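You operate a simulated robot arm through the tools that you are given. There is no shell and no other tool. Be economical: measure what you need, move in short steps, check, and stop when the job is done.

Carry out the task below with a simulated robot arm. There is one attempt and no reset: what you move stays moved.

TASK
Push the lamp guard shut.
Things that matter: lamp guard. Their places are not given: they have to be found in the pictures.

It is judged by the outcome, as a careful person would: the job done as asked, and still so three seconds after it is handed in. It fails if anything else is knocked over, pushed out of place, dropped, spilled or broken.

THE ROBOT
A 6-joint arm with a two-finger parallel gripper, fixed in place. Base frame: the origin is at the foot of the arm, x ahead of it, y to its left, z up. Lengths are in m, angles in degrees, forces in N, time in s.
Its first joint turns from -66.0 to 66.0 degrees. Payload 2.9 kg.
Tool frame: the origin (TCP) lies between the finger pads and is the grasp point; the fingertips stand 0.03 m ahead of it; z points along the fingers, y is the line along which they close. The gripper opens to 0.11 m. The fingers are 0.02 m wide and 0.01 m thick; the gripper's body (0.048 by 0.112 m) begins 0.055 m behind the TCP.
Orientation is that of the tool frame in the base frame, as a unit quaternion [x, y, z, w]. With the fingers straight down and closing along the base's y, the tool's x points along the base's -x, its y along +y and its z along -z.

THE INTERFACE
- The arm moves only by the tool servo_tool. Its argument "motion" is one flat list of numbers, 7 for each row, row after row: the turn, a rotation vector about the tool's x, y, z in units of 8 degrees (1.0 is 8 degrees), then the shift along the tool's x, y, z in units of 30 mm (1.0 is 30 mm), then the opening in per cent of the stroke, from 0 (shut) to 100 (fully open). In form: [rx, ry, rz, x, y, z, hand, rx, ry, rz, x, y, z, hand, ...]. A call has 1 to 20 rows; each row shifts and turns the commanded pose from where the row before left it, along the tool's axes as they then stand. A call with a number of a shift or a turn outside -1 to 1 is refused whole. A row lasts 0.2 s, in which the tool goes at most 0.05 m and 8.6 degrees; a call with a longer step from one row to the next is refused whole, and so is a gripper value outside its range. A pose out of reach is approached as far as the arm can. The call stops where the force on the tool passes 40 N (or 10 N more than at its start, if that is more) or the arm is blocked; 0.2 s more then pass. The fingers move at their own pace (about 0.108 m/s each) and stop on an object; they squeeze with about 32 N. The grip force told is the motor's: it shows also when the fingers shut on nothing. Time passes only in rows, and 0.2 s behind the last, so rows that do not move let the fingers close. It gives the time, the measured TCP pose, the force on the tool (base axes), the opening and the grip force at its end, in the units of the frame above (readings bear some noise), and new pictures: "pictures" is both (left out), scene, wrist or none.
- Cameras (640 x 400 px; columns grow to the right, rows downward): "scene" is fixed at [0.053, 0.4288, 1.4062]; the picture's right is [-0.86, -0.51, 0.00], its down [-0.22, 0.37, -0.90] and it looks along [0.46, -0.78, -0.43] (base axes); focal length 356 px, centre (320, 200). "wrist" rides on the gripper at [-0.036, 0, -0.057] in the tool frame; the picture's right is [0.00, -1.00, 0.00], its down [0.97, 0.00, -0.24] and it looks along [0.24, 0.00, 0.97] (tool axes); focal length 218 px, centre (320, 200).
- measure_at(camera, pixels): for up to 12 pixels [column, row] of the newest picture of that camera ("zoom" is the newest enlarged one), the place [x, y, z] in the base frame of the surface seen there, good to about 0.003 m, but the place of the scene camera against the robot may be out by one fixed shift of up to 0.018 m in any direction. No time passes.
- enlarge(camera, box): a new picture of the part [left, top, right, bottom] of that camera's present view, enlarged. No time passes.
- sign_off(): hands the job in; it is judged then, once.

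Work in short steps. Measure before you move; look again where a grasp or a placing could have gone wrong, and mend it. You have 60 turns and 120 pictures in all, the two below and enlarged ones among them. Open the gripper and draw the arm clear of the work before you hand the job in, unless the task says otherwise; then end with one line.

The tools are called as name(argument=value, ...) on one line, values as JSON. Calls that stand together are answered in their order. servo_tool: Moves the arm, as the interface text tells. Its arguments: {"type":"object","properties":{"motion":{"type":"array","items":{"type":"number"}},"pictures":{"type":"string","enum":["both","scene","wrist","none"]}},"required":["motion"]} The other tools are called the same way: measure_at (camera, pixels) gives the place of the surface under pixels of a picture; enlarge (camera, box) takes an enlarged picture of a part of a camera's view; sign_off () hands the job in.

At the start:

```text
time: 0.0
ee_pos: [0.3973, -0.0607, 1.1094]
ee_rot: [0.0, 1.0, 0.0, 0.001]
force: [-0.6, 0.5, -0.5]
opening: 0.11
gripper_force: 0.0
```

scene: 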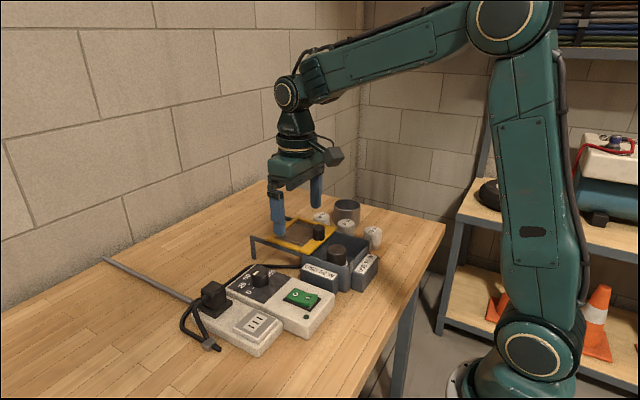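
wrist: 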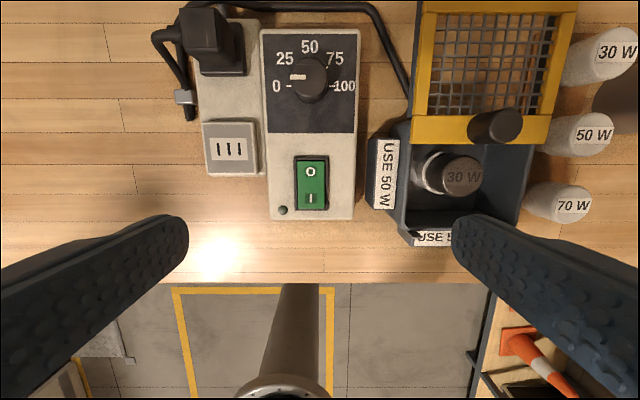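

The yellow-framed guard with a mesh and a knob (wrist about (495,125)) seems to stand partly off the box. I'll look at it closer.

enlarge(camera="scene", box=[230, 180, 400, 300])

enlarge(camera="wrist", box=[350, 0, 640, 260])

measure_at(camera="wrist", pixels=[[425, 130], [540, 130], [430, 8], [570, 8], [485, 127], [510, 120], [480, 70], [410, 225], [525, 160], [463, 178], [395, 140], [440, 215]])

measure_at(camera="scene", pixels=[[319, 231], [335, 228], [280, 246], [290, 220], [307, 255], [335, 250], [255, 238], [345, 272], [375, 258], [300, 236]])

```text
3.33 times, centred on (315, 240) of scene
```

zoom: 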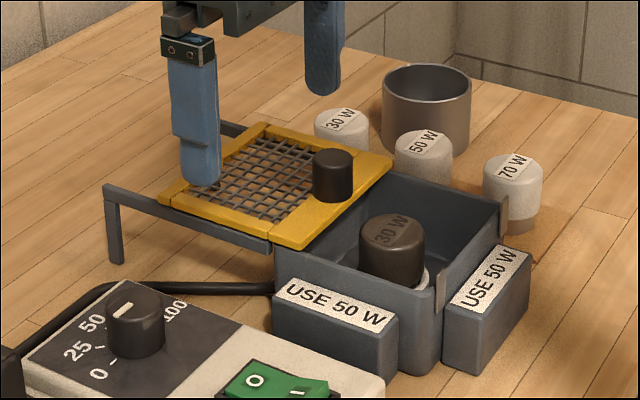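

```text
1.54 times, centred on (495, 130) of wrist
```

zoom: 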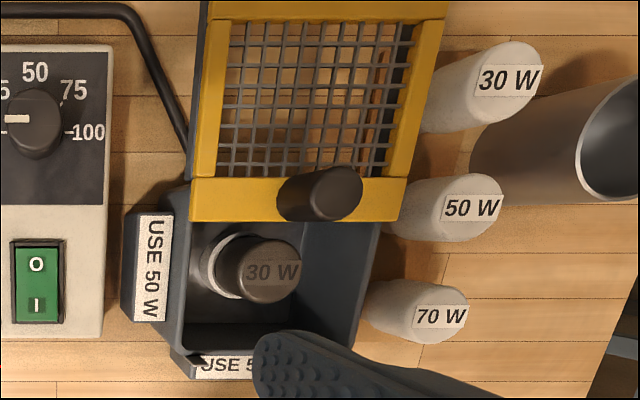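

```text
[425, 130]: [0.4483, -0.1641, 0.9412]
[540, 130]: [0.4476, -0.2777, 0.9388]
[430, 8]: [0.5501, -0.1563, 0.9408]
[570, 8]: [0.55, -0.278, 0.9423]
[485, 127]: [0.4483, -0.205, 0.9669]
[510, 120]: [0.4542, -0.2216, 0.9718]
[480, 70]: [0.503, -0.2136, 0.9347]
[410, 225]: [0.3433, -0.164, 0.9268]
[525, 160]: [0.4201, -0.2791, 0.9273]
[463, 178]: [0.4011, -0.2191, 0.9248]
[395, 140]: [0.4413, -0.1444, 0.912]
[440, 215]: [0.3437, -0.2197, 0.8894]
```

```text
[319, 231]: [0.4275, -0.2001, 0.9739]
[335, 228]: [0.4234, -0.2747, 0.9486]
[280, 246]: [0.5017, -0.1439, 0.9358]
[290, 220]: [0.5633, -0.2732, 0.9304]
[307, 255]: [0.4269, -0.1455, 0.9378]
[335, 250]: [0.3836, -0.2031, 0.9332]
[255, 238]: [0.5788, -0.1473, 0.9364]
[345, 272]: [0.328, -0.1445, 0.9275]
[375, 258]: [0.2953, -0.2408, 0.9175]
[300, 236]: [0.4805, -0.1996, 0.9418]
```

The guard slides along base x. Its rails run from x≈0.58 to the box's front stops at x≈0.34, and the knob is near (0.451, -0.213), z 0.942–0.972. I'll shut the fingers and move above the mesh just behind the knob.

servo_tool(motion=[0, 0, 0, -0.58, -0.84, 0, 0, 0, 0, 0, -0.58, -0.84, 0, 0, 0, 0, 0, -0.58, -0.84, 0, 0, 0, 0, 0, -0.58, -0.84, 0, 0, 0, 0, 0, -0.58, -0.84, 0, 0, 0, 0, 0, -0.58, -0.84, 0, 0, 0, 0, 0, 0, 0, 1, 0, 0, 0, 0, 0, 0, 1, 0, 0, 0, 0, 0, 0, 0, 0])

```text
time: 2.0
ee_pos: [0.4976, -0.2101, 1.0484]
ee_rot: [0.0, 1.0, 0.0, 0.0]
force: [0.3, 0.7, 0.0]
opening: 0.0003
gripper_force: 31.9
```

scene: 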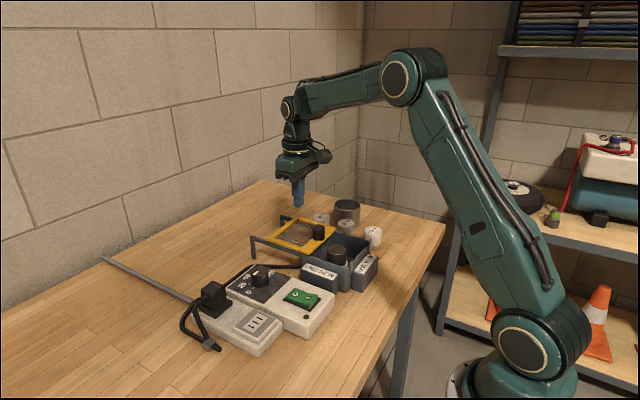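
wrist: 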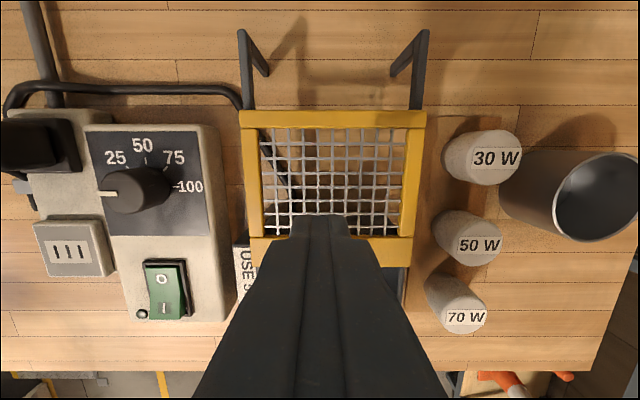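

The fingers are shut above the mesh. I'll check the guard's edges before lowering.

measure_at(camera="wrist", pixels=[[254, 119], [415, 119], [333, 118], [333, 113], [249, 45], [422, 45], [255, 245], [405, 245], [495, 155]])

enlarge(camera="scene", box=[230, 170, 400, 290])

```text
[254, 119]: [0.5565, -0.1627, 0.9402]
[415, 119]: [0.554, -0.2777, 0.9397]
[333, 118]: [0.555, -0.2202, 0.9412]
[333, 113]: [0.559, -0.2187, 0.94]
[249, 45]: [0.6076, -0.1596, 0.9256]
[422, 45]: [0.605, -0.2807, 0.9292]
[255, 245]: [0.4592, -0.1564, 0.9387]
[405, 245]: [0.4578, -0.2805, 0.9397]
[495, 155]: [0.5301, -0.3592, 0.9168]
```

```text
3.33 times, centred on (315, 230) of scene
```

zoom: 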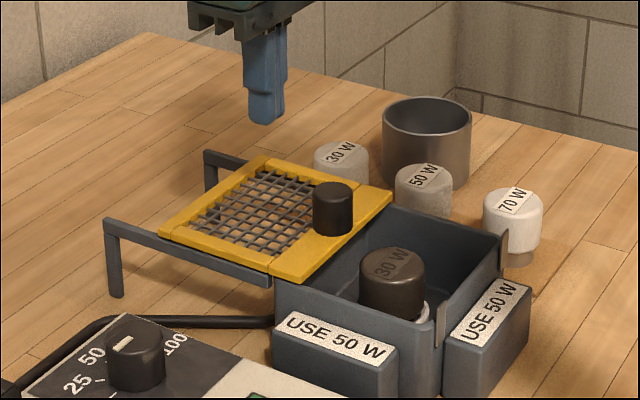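

Guard centre is y≈-0.219 and its top is z≈0.940. I'll shift 8 mm in -y and lower the tips to z≈0.951, behind the knob.

servo_tool(motion=[0, 0, 0, 0, -0.28, 0.7, 0, 0, 0, 0, 0, 0, 0.7, 0, 0, 0, 0, 0, 0, 0.5, 0, 0, 0, 0, 0, 0, 0.33, 0, 0, 0, 0, 0, 0, 0, 0])

enlarge(camera="scene", box=[230, 170, 400, 290])

```text
time: 3.2
ee_pos: [0.5006, -0.2216, 0.9813]
ee_rot: [0.0, 1.0, 0.0, 0.0]
force: [0.4, 0.4, -0.6]
opening: 0.0
gripper_force: 31.7
```

scene: 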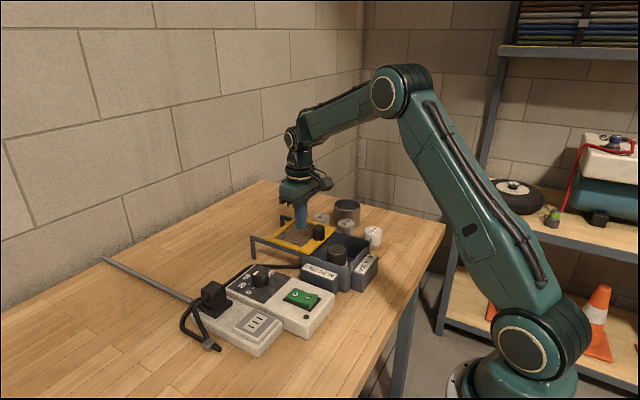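
wrist: 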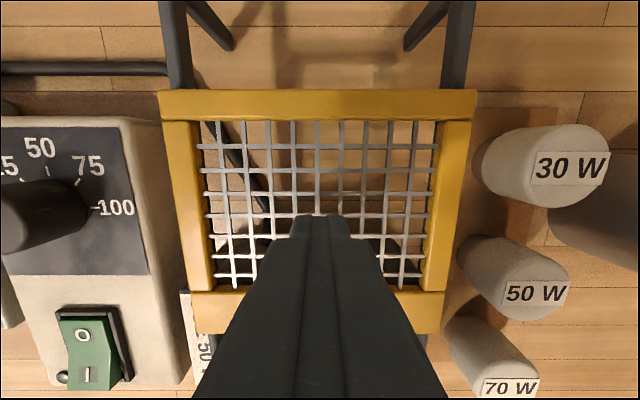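

```text
3.33 times, centred on (315, 230) of scene
```

zoom: 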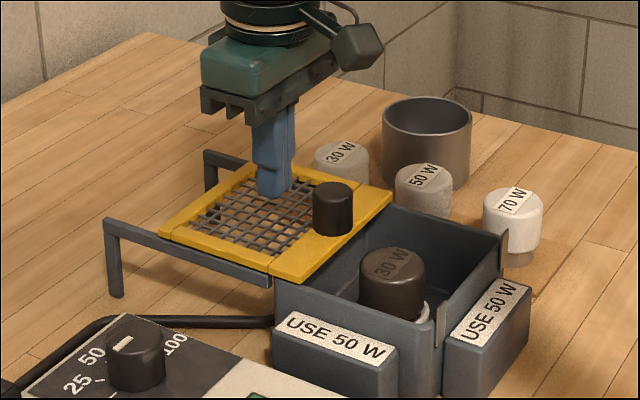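

The tips are just above the mesh behind the knob. Before pushing I'll check that the fitted lamp stands lower than the guard's path.

measure_at(camera="zoom", pixels=[[392, 230], [380, 240], [405, 235], [290, 265], [450, 205], [425, 315], [505, 235], [333, 188], [375, 195], [440, 295], [475, 230]])

```text
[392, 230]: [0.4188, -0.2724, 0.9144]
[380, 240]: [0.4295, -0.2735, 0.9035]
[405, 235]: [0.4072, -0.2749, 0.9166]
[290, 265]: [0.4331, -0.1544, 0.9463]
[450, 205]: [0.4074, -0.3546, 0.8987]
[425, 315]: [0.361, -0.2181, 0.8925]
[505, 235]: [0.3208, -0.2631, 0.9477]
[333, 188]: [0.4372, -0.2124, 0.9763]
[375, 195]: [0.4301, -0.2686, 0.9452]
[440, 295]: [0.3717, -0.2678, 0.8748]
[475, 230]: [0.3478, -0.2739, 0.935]
```

measure_at(camera="scene", pixels=[[337, 247], [333, 249], [341, 247], [337, 245], [366, 236], [371, 242], [305, 256], [318, 228], [352, 263]])

```text
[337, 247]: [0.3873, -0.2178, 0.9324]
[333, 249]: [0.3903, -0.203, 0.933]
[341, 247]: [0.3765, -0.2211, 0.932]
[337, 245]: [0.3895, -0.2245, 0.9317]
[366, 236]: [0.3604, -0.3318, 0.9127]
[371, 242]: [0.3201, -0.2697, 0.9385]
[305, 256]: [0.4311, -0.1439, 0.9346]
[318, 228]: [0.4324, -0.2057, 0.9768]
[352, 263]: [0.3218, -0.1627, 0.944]
```

The lamp top (≈0.928) is below the guard. I'll push toward -x slowly.

servo_tool(motion=[0, 0, 0, 0.3, 0, 0, 0, 0, 0, 0, 0.3, 0, 0, 0, 0, 0, 0, 0.3, 0, 0, 0, 0, 0, 0, 0.3, 0, 0, 0, 0, 0, 0, 0.3, 0, 0, 0, 0, 0, 0, 0.3, 0, 0, 0])

```text
time: 4.6
ee_pos: [0.4492, -0.2192, 0.981]
ee_rot: [0.001, 1.0, 0.0, 0.0]
force: [-0.2, -0.2, -0.1]
opening: 0.0001
gripper_force: 31.8
```

scene: 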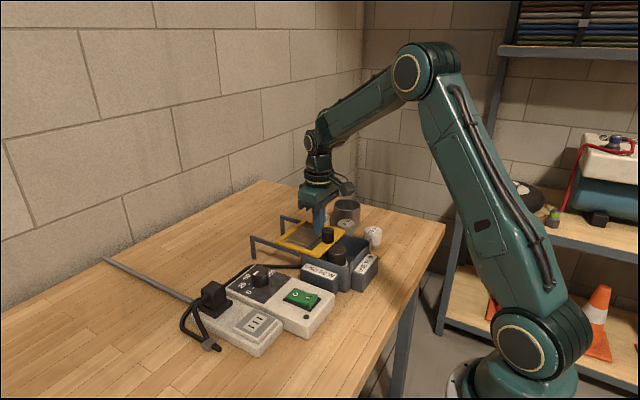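
wrist: 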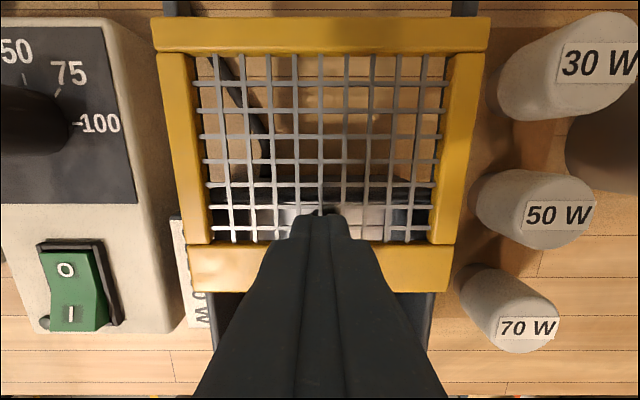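

The guard is sliding freely. I'll keep pushing until it meets the stops.

servo_tool(motion=[0, 0, 0, 0.25, 0, 0, 0, 0, 0, 0, 0.25, 0, 0, 0, 0, 0, 0, 0.25, 0, 0, 0, 0, 0, 0, 0.25, 0, 0, 0, 0, 0, 0, 0.25, 0, 0, 0, 0, 0, 0, 0.25, 0, 0, 0])

enlarge(camera="scene", box=[250, 180, 420, 300])

```text
time: 6.0
ee_pos: [0.4027, -0.2191, 0.9801]
ee_rot: [0.0, 1.0, 0.0, 0.0]
force: [-0.2, 0.5, -0.1]
opening: 0.0001
gripper_force: 32.3
```

scene: 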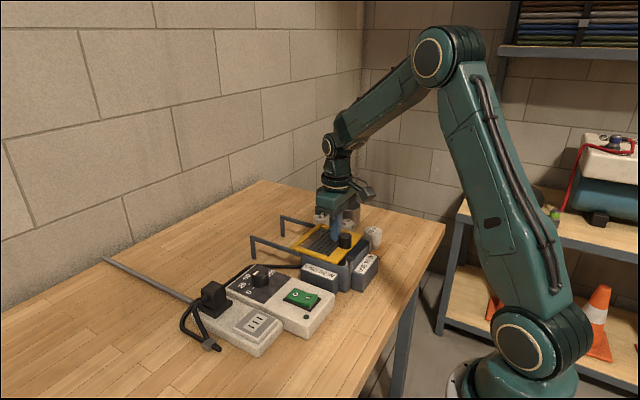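
wrist: 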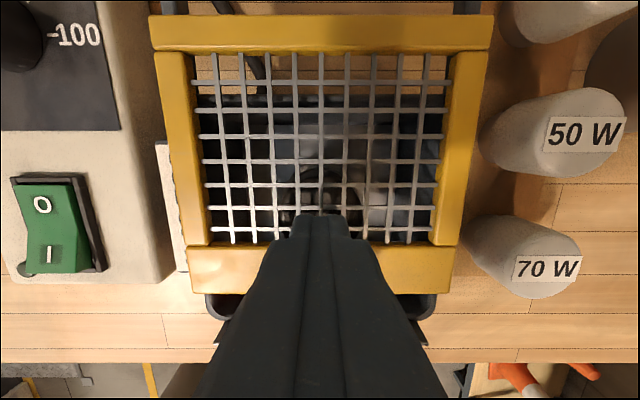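

```text
3.33 times, centred on (335, 240) of scene
```

zoom: 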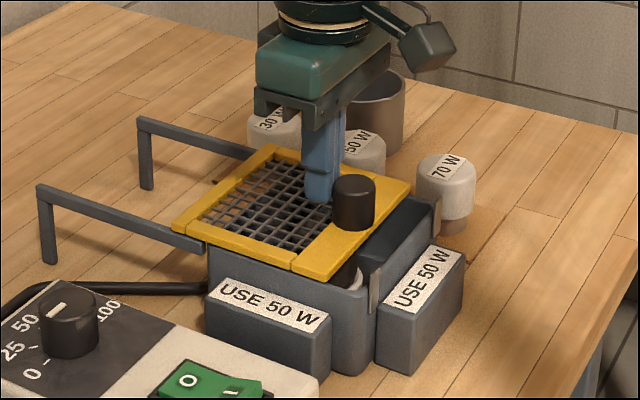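

About 25–30 mm of travel remains to the tabs. I'll continue with smaller steps.

servo_tool(motion=[0, 0, 0, 0.15, 0, 0, 0, 0, 0, 0, 0.15, 0, 0, 0, 0, 0, 0, 0.15, 0, 0, 0, 0, 0, 0, 0.15, 0, 0, 0, 0, 0, 0, 0.1, 0, 0, 0, 0, 0, 0, 0, 0, 0, 0])

enlarge(camera="scene", box=[250, 180, 420, 300])

```text
time: 7.4
ee_pos: [0.3813, -0.2206, 0.9834]
ee_rot: [0.0, 1.0, 0.001, 0.0]
force: [0.9, -0.7, 0.0]
opening: 0.0
gripper_force: 31.7
```

scene: 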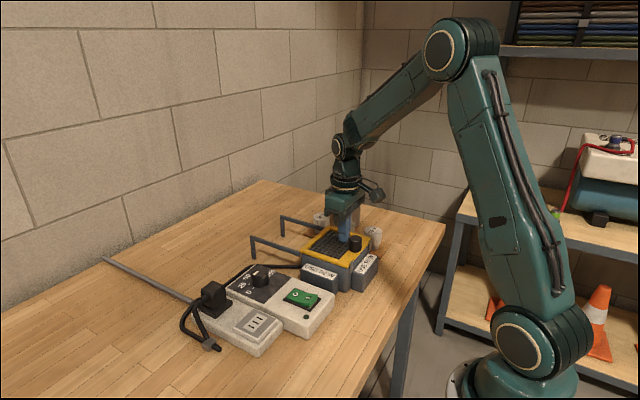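
wrist: 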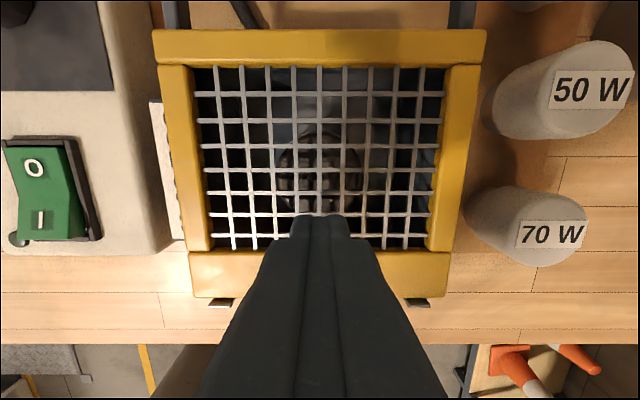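

```text
3.33 times, centred on (335, 240) of scene
```

zoom: 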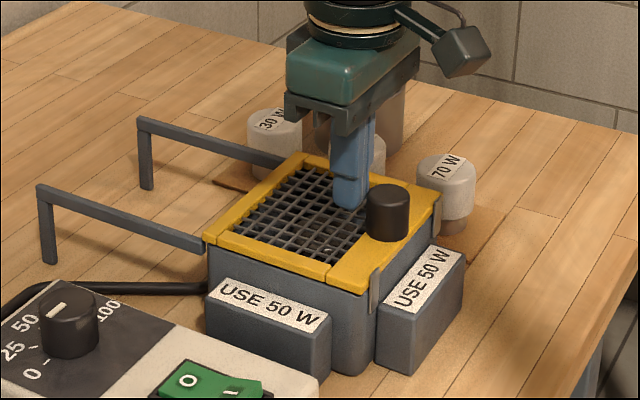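

The guard now looks nearly at the tabs. I'll press gently on to feel the stop.

servo_tool(motion=[0, 0, 0, 0.1, 0, 0, 0, 0, 0, 0, 0.1, 0, 0, 0, 0, 0, 0, 0.1, 0, 0, 0, 0, 0, 0, 0.1, 0, 0, 0, 0, 0, 0, 0, 0, 0, 0])

enlarge(camera="wrist", box=[140, 0, 500, 340])

```text
time: 8.5
ee_pos: [0.376, -0.2205, 0.982]
ee_rot: [-0.004, 1.0, -0.004, 0.01]
force: [8.1, 0.4, -0.1]
opening: 0.0002
gripper_force: 31.8
stopped in row 5: the force on the tool passed its limit (the readings are from after the stop); the commanded pose is now the measured one
```

scene: 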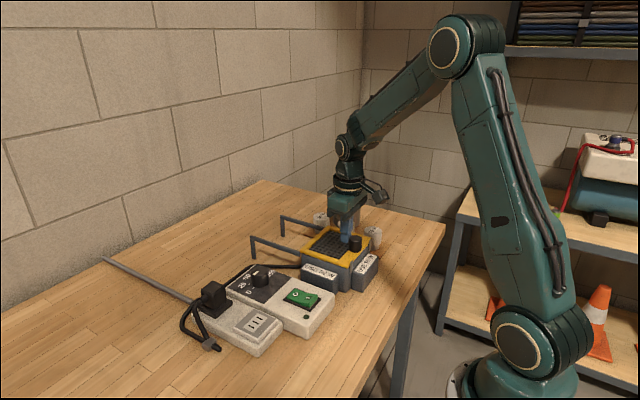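
wrist: 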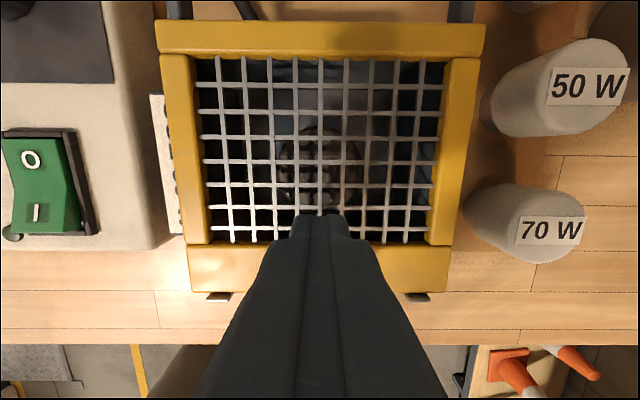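

```text
1.18 times, centred on (320, 170) of wrist
```

zoom: 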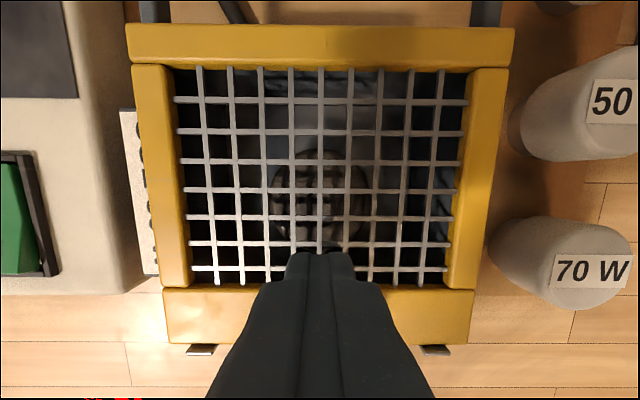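

Over 40 N built up with the front edge against both tabs, so the guard is fully shut. I'll back off in +x, rise and check it.

servo_tool(motion=[0, 0, 0, -0.4, 0, 0, 0, 0, 0, 0, 0, 0, -0.5, 0, 0, 0, 0, 0, 0, -1, 0, 0, 0, 0, 0, 0, -1, 0, 0, 0, 0, 0, 0, -1, 0, 0, 0, 0, 0, 0, -1, 50, 0, 0, 0, 0, 1, 0, 100, 0, 0, 0, 0, 1, 0, 100, 0, 0, 0, 0, 1, 0, 100, 0, 0, 0, 0, 0, 0, 100])

enlarge(camera="scene", box=[250, 180, 420, 300])

```text
time: 10.7
ee_pos: [0.3826, -0.1303, 1.1179]
ee_rot: [-0.003, 1.0, -0.003, 0.007]
force: [0.2, 0.9, 0.4]
opening: 0.11
gripper_force: 0.1
```

scene: 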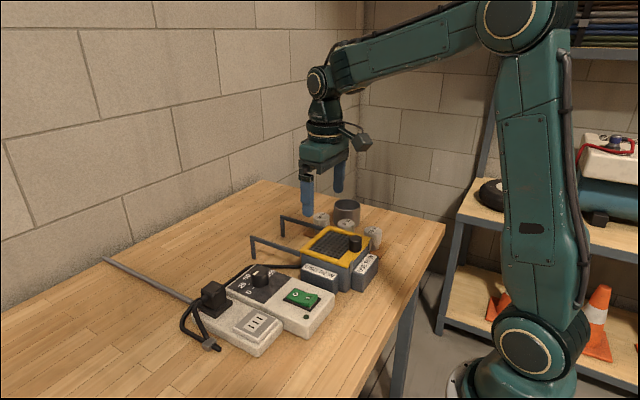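
wrist: 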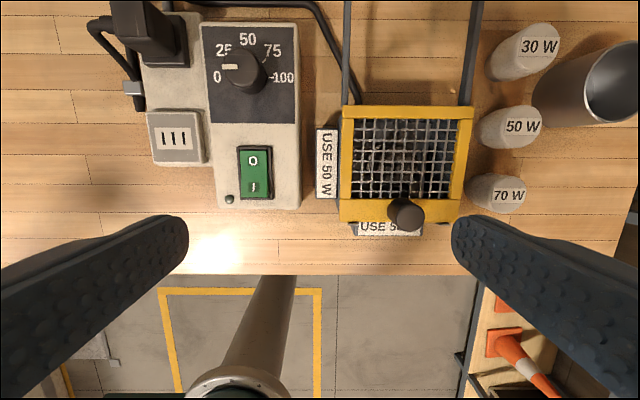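

```text
3.33 times, centred on (335, 240) of scene
```

zoom: 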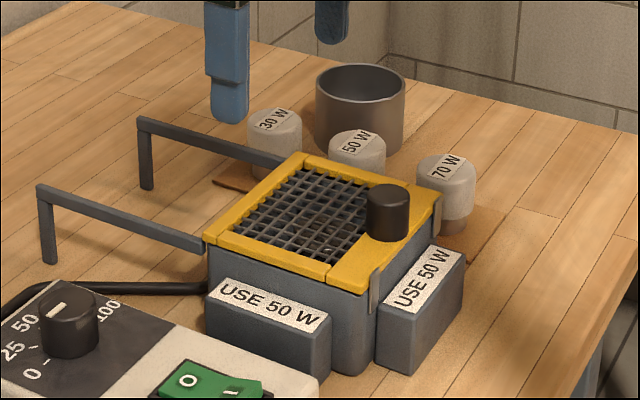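

The guard sits fully over the box against both tabs. The box and everything else are unmoved, and the arm is clear with the gripper open.

sign_off()

```text
The job is handed in.
```

The lamp guard is pushed shut against its stops and nothing else was moved; note that a 30 W lamp is still fitted, though the box labels say "USE 50 W".
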